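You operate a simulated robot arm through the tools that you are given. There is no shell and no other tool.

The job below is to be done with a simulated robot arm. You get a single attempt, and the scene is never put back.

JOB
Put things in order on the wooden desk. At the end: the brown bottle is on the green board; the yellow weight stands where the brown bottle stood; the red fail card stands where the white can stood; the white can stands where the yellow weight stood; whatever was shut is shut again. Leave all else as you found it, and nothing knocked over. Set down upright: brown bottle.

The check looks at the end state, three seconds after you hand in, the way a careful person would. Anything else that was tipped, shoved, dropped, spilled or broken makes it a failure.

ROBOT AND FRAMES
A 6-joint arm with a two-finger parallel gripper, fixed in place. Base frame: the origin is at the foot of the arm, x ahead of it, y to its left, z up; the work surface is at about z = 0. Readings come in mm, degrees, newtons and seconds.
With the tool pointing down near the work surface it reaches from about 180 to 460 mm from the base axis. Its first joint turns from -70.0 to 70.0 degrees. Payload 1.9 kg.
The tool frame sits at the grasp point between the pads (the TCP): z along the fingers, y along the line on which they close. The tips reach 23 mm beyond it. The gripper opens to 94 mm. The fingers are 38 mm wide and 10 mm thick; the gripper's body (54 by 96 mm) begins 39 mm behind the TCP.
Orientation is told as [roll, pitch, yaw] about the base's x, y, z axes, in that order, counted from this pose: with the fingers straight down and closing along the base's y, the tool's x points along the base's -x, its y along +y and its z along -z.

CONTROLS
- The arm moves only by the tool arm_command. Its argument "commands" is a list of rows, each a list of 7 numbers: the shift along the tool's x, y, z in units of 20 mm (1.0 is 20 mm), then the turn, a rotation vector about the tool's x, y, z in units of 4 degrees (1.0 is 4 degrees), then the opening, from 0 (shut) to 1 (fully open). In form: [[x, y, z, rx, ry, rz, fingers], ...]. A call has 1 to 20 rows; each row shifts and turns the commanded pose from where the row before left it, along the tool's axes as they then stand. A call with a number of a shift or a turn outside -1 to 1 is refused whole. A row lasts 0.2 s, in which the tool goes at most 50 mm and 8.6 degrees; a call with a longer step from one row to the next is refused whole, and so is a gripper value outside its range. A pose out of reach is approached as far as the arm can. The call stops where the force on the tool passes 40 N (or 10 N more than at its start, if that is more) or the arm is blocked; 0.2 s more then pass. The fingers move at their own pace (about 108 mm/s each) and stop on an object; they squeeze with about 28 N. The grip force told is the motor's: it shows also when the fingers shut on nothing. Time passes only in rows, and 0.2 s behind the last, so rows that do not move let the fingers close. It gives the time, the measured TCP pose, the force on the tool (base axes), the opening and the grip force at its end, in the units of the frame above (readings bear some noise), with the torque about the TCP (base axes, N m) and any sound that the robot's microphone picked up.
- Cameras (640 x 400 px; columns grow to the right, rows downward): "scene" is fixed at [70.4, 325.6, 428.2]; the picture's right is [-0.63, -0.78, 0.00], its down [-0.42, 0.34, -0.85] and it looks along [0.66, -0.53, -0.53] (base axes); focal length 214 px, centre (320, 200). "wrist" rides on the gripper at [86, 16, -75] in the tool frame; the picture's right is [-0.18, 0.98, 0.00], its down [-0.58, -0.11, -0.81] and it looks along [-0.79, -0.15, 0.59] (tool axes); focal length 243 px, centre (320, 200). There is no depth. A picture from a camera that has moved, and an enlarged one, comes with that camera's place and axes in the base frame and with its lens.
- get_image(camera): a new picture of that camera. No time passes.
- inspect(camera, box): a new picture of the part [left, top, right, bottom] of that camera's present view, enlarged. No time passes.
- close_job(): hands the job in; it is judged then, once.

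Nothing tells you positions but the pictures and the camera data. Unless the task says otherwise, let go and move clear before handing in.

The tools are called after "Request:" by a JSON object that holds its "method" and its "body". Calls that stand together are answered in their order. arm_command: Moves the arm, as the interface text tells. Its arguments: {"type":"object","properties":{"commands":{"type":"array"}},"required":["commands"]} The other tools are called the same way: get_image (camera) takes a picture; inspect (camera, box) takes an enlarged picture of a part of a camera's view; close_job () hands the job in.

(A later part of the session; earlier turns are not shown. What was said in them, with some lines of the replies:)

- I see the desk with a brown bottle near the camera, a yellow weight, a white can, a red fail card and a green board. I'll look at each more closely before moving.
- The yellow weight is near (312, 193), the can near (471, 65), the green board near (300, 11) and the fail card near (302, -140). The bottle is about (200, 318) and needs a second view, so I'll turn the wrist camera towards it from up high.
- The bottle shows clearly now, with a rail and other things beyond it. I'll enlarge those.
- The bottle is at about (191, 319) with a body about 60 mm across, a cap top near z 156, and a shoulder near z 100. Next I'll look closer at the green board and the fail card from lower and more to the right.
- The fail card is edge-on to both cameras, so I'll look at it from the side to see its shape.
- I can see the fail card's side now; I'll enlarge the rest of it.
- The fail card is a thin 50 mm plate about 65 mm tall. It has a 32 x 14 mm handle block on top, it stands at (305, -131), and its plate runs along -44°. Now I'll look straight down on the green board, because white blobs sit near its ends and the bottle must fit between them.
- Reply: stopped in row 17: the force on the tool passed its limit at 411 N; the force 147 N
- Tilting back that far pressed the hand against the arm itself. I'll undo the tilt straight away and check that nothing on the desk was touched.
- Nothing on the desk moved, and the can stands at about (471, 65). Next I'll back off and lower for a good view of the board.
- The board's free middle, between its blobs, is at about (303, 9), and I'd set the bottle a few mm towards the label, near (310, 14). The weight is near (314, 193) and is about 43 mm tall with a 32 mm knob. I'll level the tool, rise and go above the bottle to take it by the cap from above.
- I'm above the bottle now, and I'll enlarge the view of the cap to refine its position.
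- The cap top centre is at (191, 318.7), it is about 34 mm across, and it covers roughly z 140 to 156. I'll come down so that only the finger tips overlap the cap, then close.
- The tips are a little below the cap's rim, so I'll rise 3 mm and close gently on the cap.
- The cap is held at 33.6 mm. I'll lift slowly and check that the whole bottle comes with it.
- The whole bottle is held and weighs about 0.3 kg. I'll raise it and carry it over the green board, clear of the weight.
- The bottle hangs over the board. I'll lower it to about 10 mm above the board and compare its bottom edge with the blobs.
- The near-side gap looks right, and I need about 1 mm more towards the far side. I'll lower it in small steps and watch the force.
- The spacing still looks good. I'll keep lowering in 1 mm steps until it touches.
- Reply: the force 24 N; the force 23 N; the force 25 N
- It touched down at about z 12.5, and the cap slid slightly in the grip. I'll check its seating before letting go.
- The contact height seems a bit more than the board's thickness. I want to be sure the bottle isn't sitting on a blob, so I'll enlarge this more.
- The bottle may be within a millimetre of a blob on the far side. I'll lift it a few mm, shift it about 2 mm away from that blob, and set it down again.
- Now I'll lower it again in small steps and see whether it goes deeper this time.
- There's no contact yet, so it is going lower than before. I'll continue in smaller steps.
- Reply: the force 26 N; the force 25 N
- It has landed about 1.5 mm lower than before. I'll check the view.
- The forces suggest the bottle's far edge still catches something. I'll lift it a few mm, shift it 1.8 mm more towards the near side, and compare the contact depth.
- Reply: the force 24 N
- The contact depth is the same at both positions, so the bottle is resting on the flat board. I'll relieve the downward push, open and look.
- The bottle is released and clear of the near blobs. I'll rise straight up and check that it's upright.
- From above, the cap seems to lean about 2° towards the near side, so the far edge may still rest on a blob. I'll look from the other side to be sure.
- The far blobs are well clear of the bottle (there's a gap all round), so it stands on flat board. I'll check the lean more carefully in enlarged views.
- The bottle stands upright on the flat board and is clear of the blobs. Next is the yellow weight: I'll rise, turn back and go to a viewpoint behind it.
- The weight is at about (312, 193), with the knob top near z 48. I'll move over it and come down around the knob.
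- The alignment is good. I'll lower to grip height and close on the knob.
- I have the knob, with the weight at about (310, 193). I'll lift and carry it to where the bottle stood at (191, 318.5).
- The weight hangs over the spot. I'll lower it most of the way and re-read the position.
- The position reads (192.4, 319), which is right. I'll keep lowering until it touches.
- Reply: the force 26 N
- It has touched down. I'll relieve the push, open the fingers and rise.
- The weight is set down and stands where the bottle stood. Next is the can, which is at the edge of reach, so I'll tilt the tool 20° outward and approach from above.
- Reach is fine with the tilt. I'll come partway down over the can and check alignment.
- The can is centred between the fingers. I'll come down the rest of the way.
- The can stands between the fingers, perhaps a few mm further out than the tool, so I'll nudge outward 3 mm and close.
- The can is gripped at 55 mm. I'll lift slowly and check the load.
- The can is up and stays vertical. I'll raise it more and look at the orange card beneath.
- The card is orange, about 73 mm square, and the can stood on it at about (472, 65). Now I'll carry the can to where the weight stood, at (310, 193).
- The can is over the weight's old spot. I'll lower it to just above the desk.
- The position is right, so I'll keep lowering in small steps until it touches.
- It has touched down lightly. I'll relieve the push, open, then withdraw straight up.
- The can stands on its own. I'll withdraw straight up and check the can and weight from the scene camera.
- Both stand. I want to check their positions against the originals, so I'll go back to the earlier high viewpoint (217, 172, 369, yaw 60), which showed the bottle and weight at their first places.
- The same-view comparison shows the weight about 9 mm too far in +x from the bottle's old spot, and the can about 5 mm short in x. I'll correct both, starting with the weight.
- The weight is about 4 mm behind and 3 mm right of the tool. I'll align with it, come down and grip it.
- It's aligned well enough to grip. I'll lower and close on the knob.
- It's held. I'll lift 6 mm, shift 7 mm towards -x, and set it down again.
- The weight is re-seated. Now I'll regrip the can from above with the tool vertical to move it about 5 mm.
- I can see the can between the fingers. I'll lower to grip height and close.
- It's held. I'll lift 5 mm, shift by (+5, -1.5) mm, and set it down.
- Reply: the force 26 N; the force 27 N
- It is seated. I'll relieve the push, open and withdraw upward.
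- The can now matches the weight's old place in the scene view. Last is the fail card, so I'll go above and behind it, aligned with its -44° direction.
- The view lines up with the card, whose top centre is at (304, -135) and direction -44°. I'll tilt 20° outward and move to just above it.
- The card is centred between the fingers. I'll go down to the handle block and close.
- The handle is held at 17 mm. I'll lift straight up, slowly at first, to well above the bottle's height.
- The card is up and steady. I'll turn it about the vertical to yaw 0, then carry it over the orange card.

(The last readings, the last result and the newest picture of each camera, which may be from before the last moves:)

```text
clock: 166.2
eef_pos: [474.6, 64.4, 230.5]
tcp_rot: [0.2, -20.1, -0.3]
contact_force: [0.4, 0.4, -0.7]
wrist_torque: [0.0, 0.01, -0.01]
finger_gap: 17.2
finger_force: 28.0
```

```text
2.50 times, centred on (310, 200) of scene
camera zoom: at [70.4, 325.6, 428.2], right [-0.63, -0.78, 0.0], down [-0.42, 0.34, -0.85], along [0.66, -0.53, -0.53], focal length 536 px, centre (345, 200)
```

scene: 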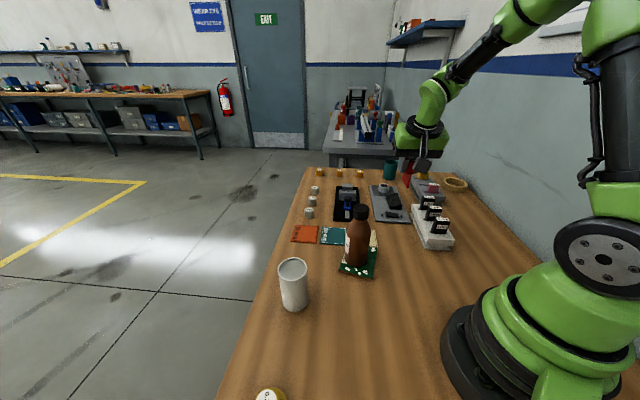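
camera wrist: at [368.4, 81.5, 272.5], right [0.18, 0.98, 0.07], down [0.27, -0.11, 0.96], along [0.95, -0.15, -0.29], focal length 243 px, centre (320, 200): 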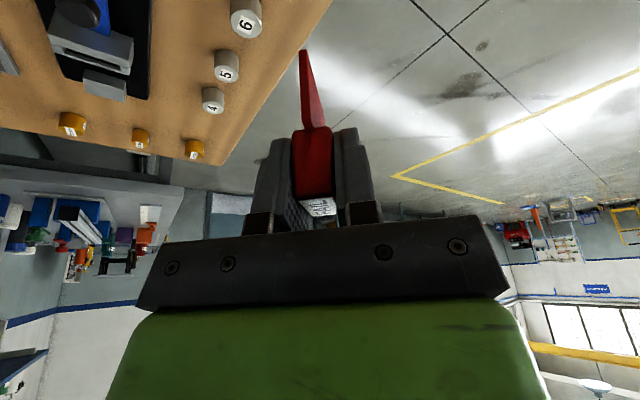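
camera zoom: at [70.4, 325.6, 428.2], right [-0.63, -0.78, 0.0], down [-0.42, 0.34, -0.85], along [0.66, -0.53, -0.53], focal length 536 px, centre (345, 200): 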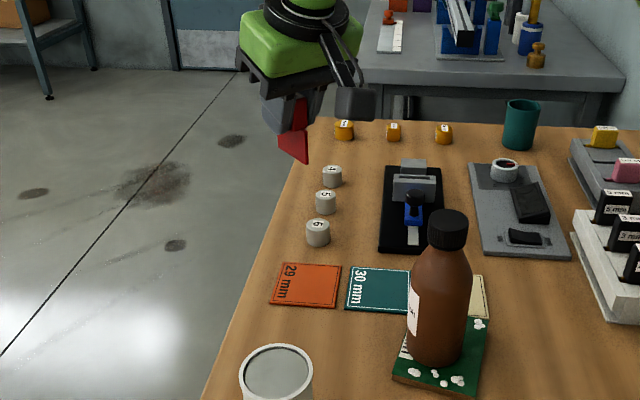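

It's above the orange card. I'll lower it to about 10 mm above and check the alignment.

Request:
{"method": "arm_command", "body": {"commands": [[0.3145, 0, 0.864, 0, 0, 0, 0], [0.3145, 0, 0.864, 0, 0, 0, 0], [0.3145, 0, 0.864, 0, 0, 0, 0], [0.3145, 0, 0.864, 0, 0, 0, 0], [0.3145, 0, 0.864, 0, 0, 0, 0], [0.3145, 0, 0.864, 0, 0, 0, 0], [0.3145, 0, 0.864, 0, 0, 0, 0], [0.3145, 0, 0.864, 0, 0, 0, 0], [0.3145, 0, 0.864, 0, 0, 0, 0], [0, 0, 0, 0, 0, 0, 0], [0, 0, 0, 0, 0, 0, 0]]}}

Request:
{"method": "get_image", "body": {"camera": "wrist"}}

Request:
{"method": "inspect", "body": {"camera": "scene", "box": [270, 190, 366, 260]}}

```text
clock: 168.6
eef_pos: [475.0, 65.8, 66.6]
tcp_rot: [0.2, -20.0, -0.3]
contact_force: [-0.4, -0.5, -0.4]
wrist_torque: [0.01, 0.02, 0.0]
finger_gap: 17.3
finger_force: 27.5
```

```text
taken
camera wrist: at [367.3, 83.0, 107.8], right [0.18, 0.98, 0.07], down [0.27, -0.11, 0.96], along [0.95, -0.15, -0.29], focal length 243 px, centre (320, 200)
```

wrist: 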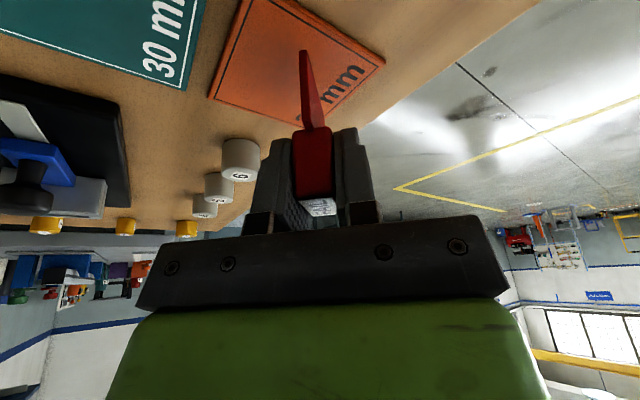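

```text
5.71 times, centred on (318, 225) of scene
camera zoom: at [70.4, 325.6, 428.2], right [-0.63, -0.78, 0.0], down [-0.42, 0.34, -0.85], along [0.66, -0.53, -0.53], focal length 1226 px, centre (331, 57)
```

zoom: 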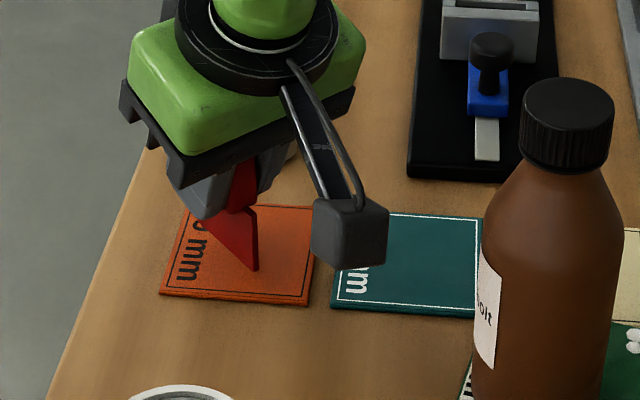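

The alignment is good: the plate will stand fully on the orange card where the can stood. I'll lower it gently until it touches.

Request:
{"method": "arm_command", "body": {"commands": [[0.0513, 0, 0.141, 0, 0, 0, 0], [0.0513, 0, 0.141, 0, 0, 0, 0], [0.0342, 0, 0.094, 0, 0, 0, 0], [0, 0, 0, 0, 0, 0, 0]]}}

Request:
{"method": "arm_command", "body": {"commands": [[0.0171, 0, 0.047, 0, 0, 0, 0], [0, 0, 0, 0, 0, 0, 0]]}}

Request:
{"method": "arm_command", "body": {"commands": [[0.0103, 0, 0.0282, 0, 0, 0, 0], [0, 0, 0, 0, 0, 0, 0]]}}

Request:
{"method": "arm_command", "body": {"commands": [[0.0086, 0, 0.0235, 0, 0, 0, 0], [0, 0, 0, 0, 0, 0, 0]]}}

```text
clock: 169.6
eef_pos: [473.5, 65.6, 58.7]
tcp_rot: [0.2, -20.0, -0.3]
contact_force: [0.3, 0.5, -0.6]
wrist_torque: [0.02, -0.01, -0.01]
finger_gap: 17.2
finger_force: 28.0
```

```text
clock: 170.2
eef_pos: [474.0, 66.3, 58.4]
tcp_rot: [0.1, -19.9, -0.3]
contact_force: [-0.5, -0.3, -0.8]
wrist_torque: [-0.02, 0.04, 0.0]
finger_gap: 16.8
finger_force: 27.8
```

```text
clock: 170.8
eef_pos: [474.9, 65.5, 57.5]
tcp_rot: [0.2, -20.0, -0.3]
contact_force: [-0.4, 0.4, -0.7]
wrist_torque: [0.0, 0.01, 0.01]
finger_gap: 17.2
finger_force: 27.7
```

```text
clock: 171.4
eef_pos: [475.5, 65.8, 56.9]
tcp_rot: [0.2, -19.8, -0.4]
contact_force: [-0.8, 0.4, -0.3]
wrist_torque: [0.01, 0.0, -0.01]
finger_gap: 17.1
finger_force: 27.7
```

Request:
{"method": "arm_command", "body": {"commands": [[0.0086, 0, 0.0235, 0, 0, 0, 0], [0, 0, 0, 0, 0, 0, 0]]}}

Request:
{"method": "arm_command", "body": {"commands": [[0.0086, 0, 0.0235, 0, 0, 0, 0], [0, 0, 0, 0, 0, 0, 0]]}}

Request:
{"method": "arm_command", "body": {"commands": [[0.0086, 0, 0.0235, 0, 0, 0, 0], [0, 0, 0, 0, 0, 0, 0]]}}

```text
clock: 172.0
eef_pos: [476.0, 65.2, 56.7]
tcp_rot: [0.2, -19.9, -0.3]
contact_force: [-0.2, -0.5, -0.7]
wrist_torque: [0.01, 0.03, 0.01]
finger_gap: 17.1
finger_force: 28.4
```

```text
clock: 172.6
eef_pos: [474.8, 64.2, 54.8]
tcp_rot: [0.2, -20.0, -0.2]
contact_force: [-0.2, -0.5, -1.3]
wrist_torque: [-0.01, -0.02, 0.0]
finger_gap: 17.1
finger_force: 27.6
```

```text
clock: 173.2
eef_pos: [476.6, 65.6, 56.3]
tcp_rot: [0.2, -20.0, -0.3]
contact_force: [0.5, -0.3, 1.0]
wrist_torque: [0.02, 0.04, 0.01]
finger_gap: 17.1
finger_force: 28.2
```

Request:
{"method": "arm_command", "body": {"commands": [[0.0068, 0, 0.0188, 0, 0, 0, 0], [0, 0, 0, 0, 0, 0, 0]]}}

Request:
{"method": "inspect", "body": {"camera": "scene", "box": [270, 190, 366, 260]}}

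Request:
{"method": "inspect", "body": {"camera": "wrist", "box": [200, 0, 400, 125]}}

```text
clock: 173.8
eef_pos: [474.0, 64.5, 55.5]
tcp_rot: [0.2, -19.9, -0.3]
contact_force: [-2.8, 0.4, 8.3]
wrist_torque: [0.05, 0.21, 0.02]
finger_gap: 16.9
finger_force: 28.0
```

```text
5.71 times, centred on (318, 225) of scene
camera zoom: at [70.4, 325.6, 428.2], right [-0.63, -0.78, 0.0], down [-0.42, 0.34, -0.85], along [0.66, -0.53, -0.53], focal length 1226 px, centre (331, 57)
```

zoom: 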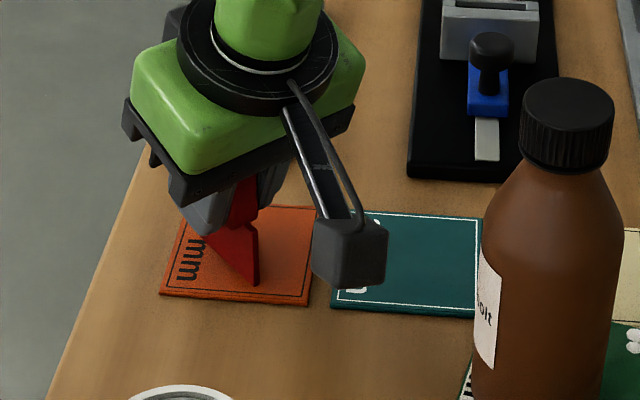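

```text
3.20 times, centred on (300, 62) of wrist
camera zoom: at [368.3, 82.2, 96.7], right [0.18, 0.98, 0.07], down [0.27, -0.11, 0.96], along [0.95, -0.15, -0.29], focal length 776 px, centre (384, 640)
```

zoom: 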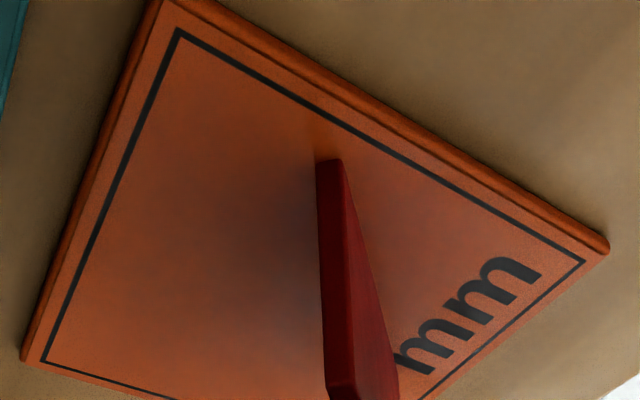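

It's touching at its near end first. I'll seat it with a slight further push, then release.

Request:
{"method": "arm_command", "body": {"commands": [[0.0051, 0, 0.0141, 0, 0, 0, 0], [0, 0, 0, 0, 0, 0, 0], [0, 0, 0, 0, 0, 0, 0]]}}

```text
clock: 174.6
eef_pos: [475.6, 64.3, 55.7]
tcp_rot: [0.2, -20.2, -0.3]
contact_force: [0.4, 0.9, 13.4]
wrist_torque: [0.03, 0.03, 0.03]
finger_gap: 17.1
finger_force: 27.8
```

It is seated evenly now, with no torque. I'll relieve the load and open slowly.

Request:
{"method": "arm_command", "body": {"commands": [[-0.0068, 0, -0.0188, 0, 0, 0, 0], [0, 0, 0, 0, 0, 0, 0], [0, 0, 0, 0, 0, 0, 0.2], [0, 0, 0, 0, 0, 0, 0.22], [0, 0, 0, 0, 0, 0, 0.26], [0, 0, 0, 0, 0, 0, 0.32], [0, 0, 0, 0, 0, 0, 0.4], [0, 0, 0, 0, 0, 0, 0.5], [0, 0, 0, 0, 0, 0, 0.5]]}}

Request:
{"method": "get_image", "body": {"camera": "wrist"}}

Request:
{"method": "inspect", "body": {"camera": "scene", "box": [270, 190, 366, 260]}}

```text
clock: 176.6
eef_pos: [474.2, 63.8, 55.3]
tcp_rot: [0.2, -20.0, -0.3]
contact_force: [-0.4, -0.6, -0.6]
wrist_torque: [-0.02, 0.01, 0.01]
finger_gap: 47.0
finger_force: 0.0
```

```text
taken
camera wrist: at [367.8, 81.9, 96.4], right [0.18, 0.98, 0.07], down [0.27, -0.11, 0.96], along [0.95, -0.15, -0.29], focal length 243 px, centre (320, 200)
```

wrist: 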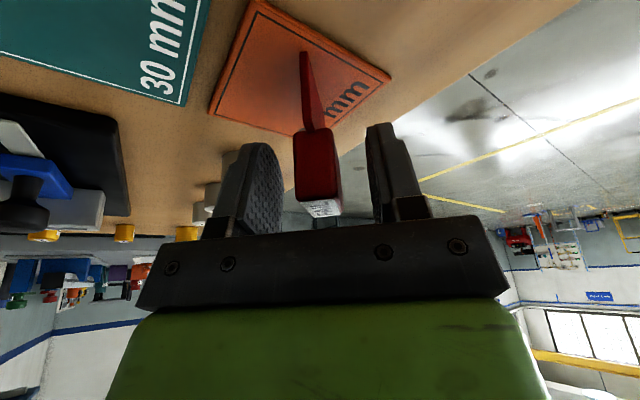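

```text
5.71 times, centred on (318, 225) of scene
camera zoom: at [70.4, 325.6, 428.2], right [-0.63, -0.78, 0.0], down [-0.42, 0.34, -0.85], along [0.66, -0.53, -0.53], focal length 1226 px, centre (331, 57)
```

zoom: 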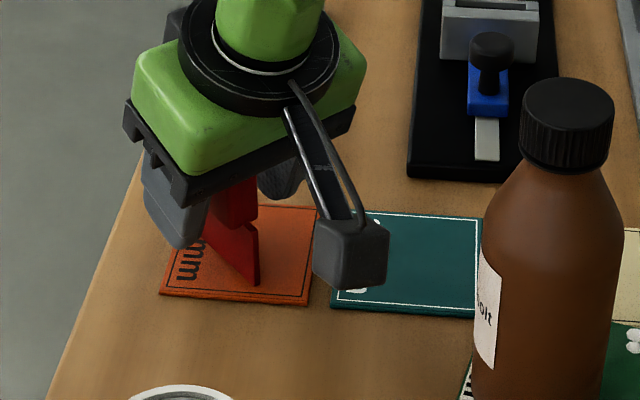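

The fail card stands on its own. I'll withdraw straight up slowly, then look at everything.

Request:
{"method": "arm_command", "body": {"commands": [[-0.0684, 0, -0.188, 0, 0, 0, 0.5], [-0.1368, 0, -0.376, 0, 0, 0, 0.5], [-0.1368, 0, -0.376, 0, 0, 0, 0.5], [-0.2, 0, -0.55, 0, 0, 0, 0.5], [-0.3, 0, -0.8246, 0, 0, 0, 0.5], [-0.3, 0, -0.8246, 0, 0, 0, 0.5], [-0.3, 0, -0.8246, 0, 0, 0, 0.5], [-0.3, 0, -0.8246, 0, 0, 0, 0.5], [-0.3, 0, -0.8246, 0, 0, 0, 0.5], [-0.3, 0, -0.8246, 0, 0, 0, 0.5], [-0.3, 0, -0.8246, 0, 0, 0, 0.5], [-0.3, 0, -0.8246, 0, 0, 0, 0.5], [-0.3, 0, -0.8246, 0, 0, 0, 0.5], [-0.3, 0, -0.8246, 0, 0, 0, 0.5], [0, 0, 0, 0, 0, 0, 0.5]]}}

Request:
{"method": "get_image", "body": {"camera": "scene"}}

Request:
{"method": "inspect", "body": {"camera": "scene", "box": [270, 150, 480, 282]}}

Request:
{"method": "inspect", "body": {"camera": "scene", "box": [270, 190, 366, 260]}}

```text
clock: 179.8
eef_pos: [474.5, 65.5, 262.5]
tcp_rot: [0.3, -19.8, -0.3]
contact_force: [0.6, 0.1, -0.6]
wrist_torque: [0.01, 0.0, -0.04]
finger_gap: 46.7
finger_force: 0.1
```

```text
taken
```

scene: 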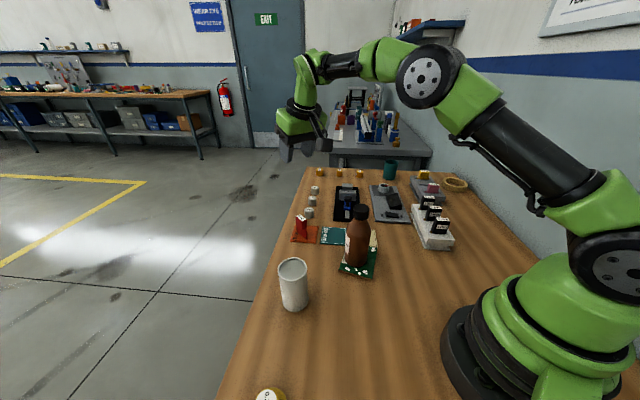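

```text
3.03 times, centred on (375, 216) of scene
camera zoom: at [70.4, 325.6, 428.2], right [-0.63, -0.78, 0.0], down [-0.42, 0.34, -0.85], along [0.66, -0.53, -0.53], focal length 650 px, centre (153, 152)
```

zoom: 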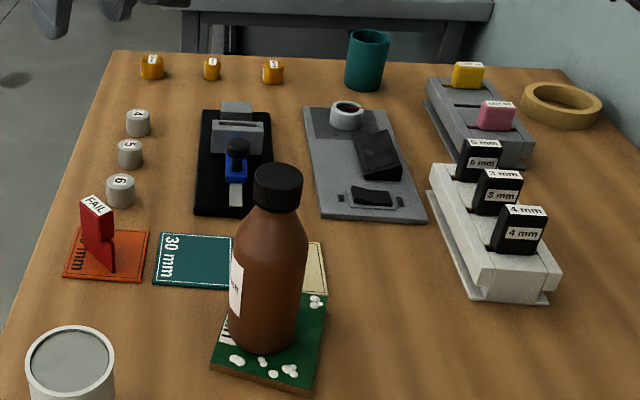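

```text
5.71 times, centred on (318, 225) of scene
camera zoom: at [70.4, 325.6, 428.2], right [-0.63, -0.78, 0.0], down [-0.42, 0.34, -0.85], along [0.66, -0.53, -0.53], focal length 1226 px, centre (331, 57)
```

zoom: 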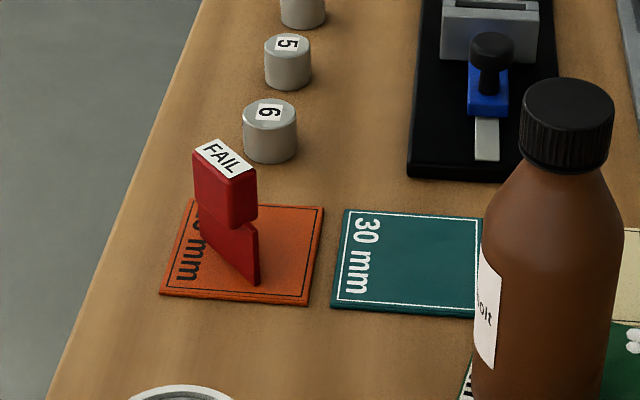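

Everything on the far side is as it was, apart from the required changes. I'll move clear and check the weight and can once more from the earlier viewpoint.

Request:
{"method": "arm_command", "body": {"commands": [[0.789, 0.379, -0.515, 0, 0, 0, 0.5], [0.789, 0.379, -0.515, 0, 0, 0, 0.5], [0.789, 0.379, -0.515, 0, 0, 0, 0.5], [0.789, 0.379, -0.515, 0, 0, 0, 0.5], [0.789, 0.379, -0.515, 0, 0, 0, 0.5], [0.789, 0.379, -0.515, 0, 0, 0, 0.5], [0.789, 0.379, -0.515, 0, 0, 0, 0.5], [0.789, 0.379, -0.515, 0, 0, 0, 0.5], [0.789, 0.379, -0.515, 0, 0, 0, 0.5], [0.789, 0.379, -0.515, 0, 0, 0, 0.5], [0.789, 0.379, -0.515, 0, 0, 0, 0.5], [0.789, 0.379, -0.515, 0, 0, 0, 0.5], [0.789, 0.379, -0.515, 0, 0, 0, 0.5], [0.789, 0.379, -0.515, 0, 0, 0, 0.5]]}}

Request:
{"method": "arm_command", "body": {"commands": [[0, 0, 0, 0, 1, 0, 0.5], [0, 0, 0, 0, 1, 0, 0.5], [0, 0, 0, 0, 1, 0, 0.5], [0, 0, 0, 0, 1, 0, 0.5], [0, 0, 0, 0, 1, 0, 0.5], [0, 0, -0.75, 0, 0, 0, 0.5], [0, 0, -0.75, 0, 0, 0, 0.5], [0, 0, -0.75, 0, 0, 0, 0.5], [0, 0, 0, 0, 0, 0, 0.5]]}}

Request:
{"method": "arm_command", "body": {"commands": [[0, 0, 0, 0, 0, -1, 1], [0, 0, 0, 0, 0, -1, 1], [0, 0, 0, 0, 0, -1, 1], [0, 0, 0, 0, 0, -1, 1], [0, 0, 0, 0, 0, -1, 1], [0, 0, 0, 0, 0, -1, 1], [0, 0, 0, 0, 0, -1, 1], [0, 0, 0, 0, 0, -1, 1], [0, 0, 0, 0, 0, -1, 1], [0, 0, 0, 0, 0, -1, 1], [0, 0, 0, 0, 0, -1, 1], [0, 0, 0, 0, 0, -1, 1], [0, 0, 0, 0, 0, -1, 1], [0, 0, 0, 0, 0, -1, 1], [0, 0, 0, 0, 0, -1, 1], [0, 0, 0, 0, 0, 0, 1]]}}

Request:
{"method": "inspect", "body": {"camera": "wrist", "box": [340, 0, 640, 188]}}

Request:
{"method": "inspect", "body": {"camera": "wrist", "box": [0, 0, 330, 120]}}

Request:
{"method": "get_image", "body": {"camera": "scene"}}

```text
clock: 182.8
eef_pos: [216.0, 172.9, 322.4]
tcp_rot: [0.1, -19.9, -0.3]
contact_force: [1.2, -0.8, 0.2]
wrist_torque: [-0.01, 0.02, 0.02]
finger_gap: 47.3
finger_force: 0.1
```

```text
clock: 184.8
eef_pos: [217.9, 170.2, 368.2]
tcp_rot: [0.2, 0.0, -0.3]
contact_force: [0.4, -0.3, 0.2]
wrist_torque: [-0.01, -0.01, -0.04]
finger_gap: 46.8
finger_force: 0.0
```

```text
clock: 188.2
eef_pos: [217.4, 171.5, 367.5]
tcp_rot: [0.1, -0.3, 59.8]
contact_force: [0.2, -0.7, 0.3]
wrist_torque: [-0.02, 0.01, 0.03]
finger_gap: 94.2
finger_force: 0.0
```

```text
2.13 times, centred on (490, 94) of wrist
camera zoom: at [160.5, 105.0, 442.7], right [-0.76, 0.65, 0.0], down [0.39, 0.44, 0.81], along [0.53, 0.61, -0.59], focal length 516 px, centre (-42, 426)
```

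zoom: 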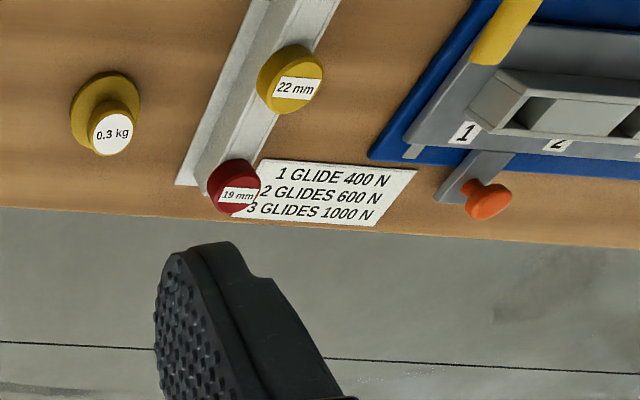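

```text
1.94 times, centred on (165, 60) of wrist
camera zoom: at [160.5, 105.0, 442.7], right [-0.76, 0.65, 0.0], down [0.39, 0.44, 0.81], along [0.53, 0.61, -0.59], focal length 470 px, centre (621, 472)
```

zoom: 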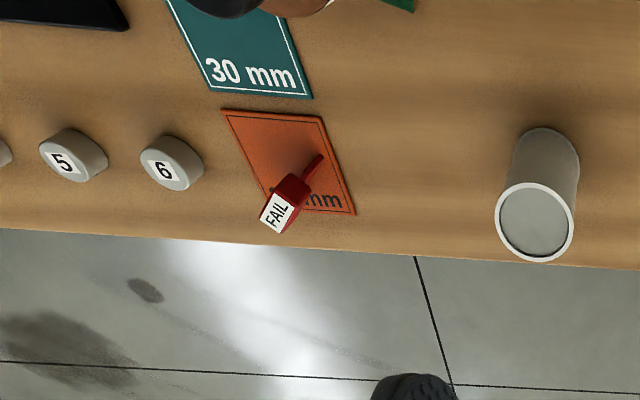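

```text
taken
```

scene: 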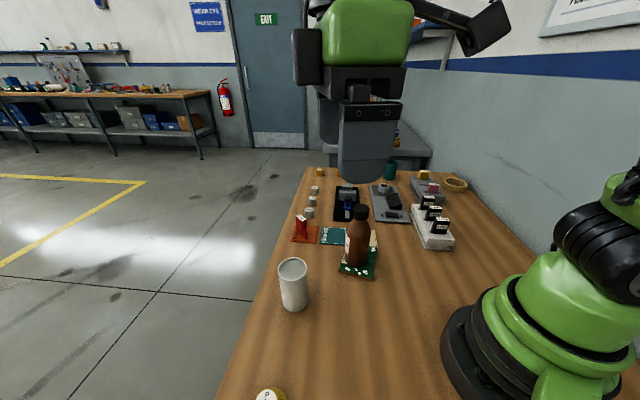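

All four items are standing where they belong, and the gripper is empty and clear. The weight matches the bottle's old place, the can matches the weight's, and the fail card stands on the orange card where the can was. Nothing else moved and nothing shut was opened, so I'm handing in.

Request:
{"method": "close_job", "body": {}}

```text
The job is handed in.
```

I finished the job and handed it in. All four items are at their new places, and nothing was tipped or dropped.

- **Brown bottle:** it stands upright on the green board, on flat board between the white blobs. I measured a lean of about 1° at most, which is within my measuring error.
- **Yellow weight:** it stands where the bottle stood. I first set it down about 9 mm off, so I picked it up again and moved it; it now matches to within a few mm.
- **White can:** it stands where the weight stood, within about 3 mm, also after one correction.
- **Red fail card:** it stands where the can stood, on the orange card. I turned it about 44° from how it faced before, because that spot is at the edge of the arm's reach.

I never opened anything, so whatever was shut is still shut. Early on, tilting the tool too far pressed the hand against the arm (a 411 N reading). I backed off at once, and the pictures showed nothing on the desk had moved.
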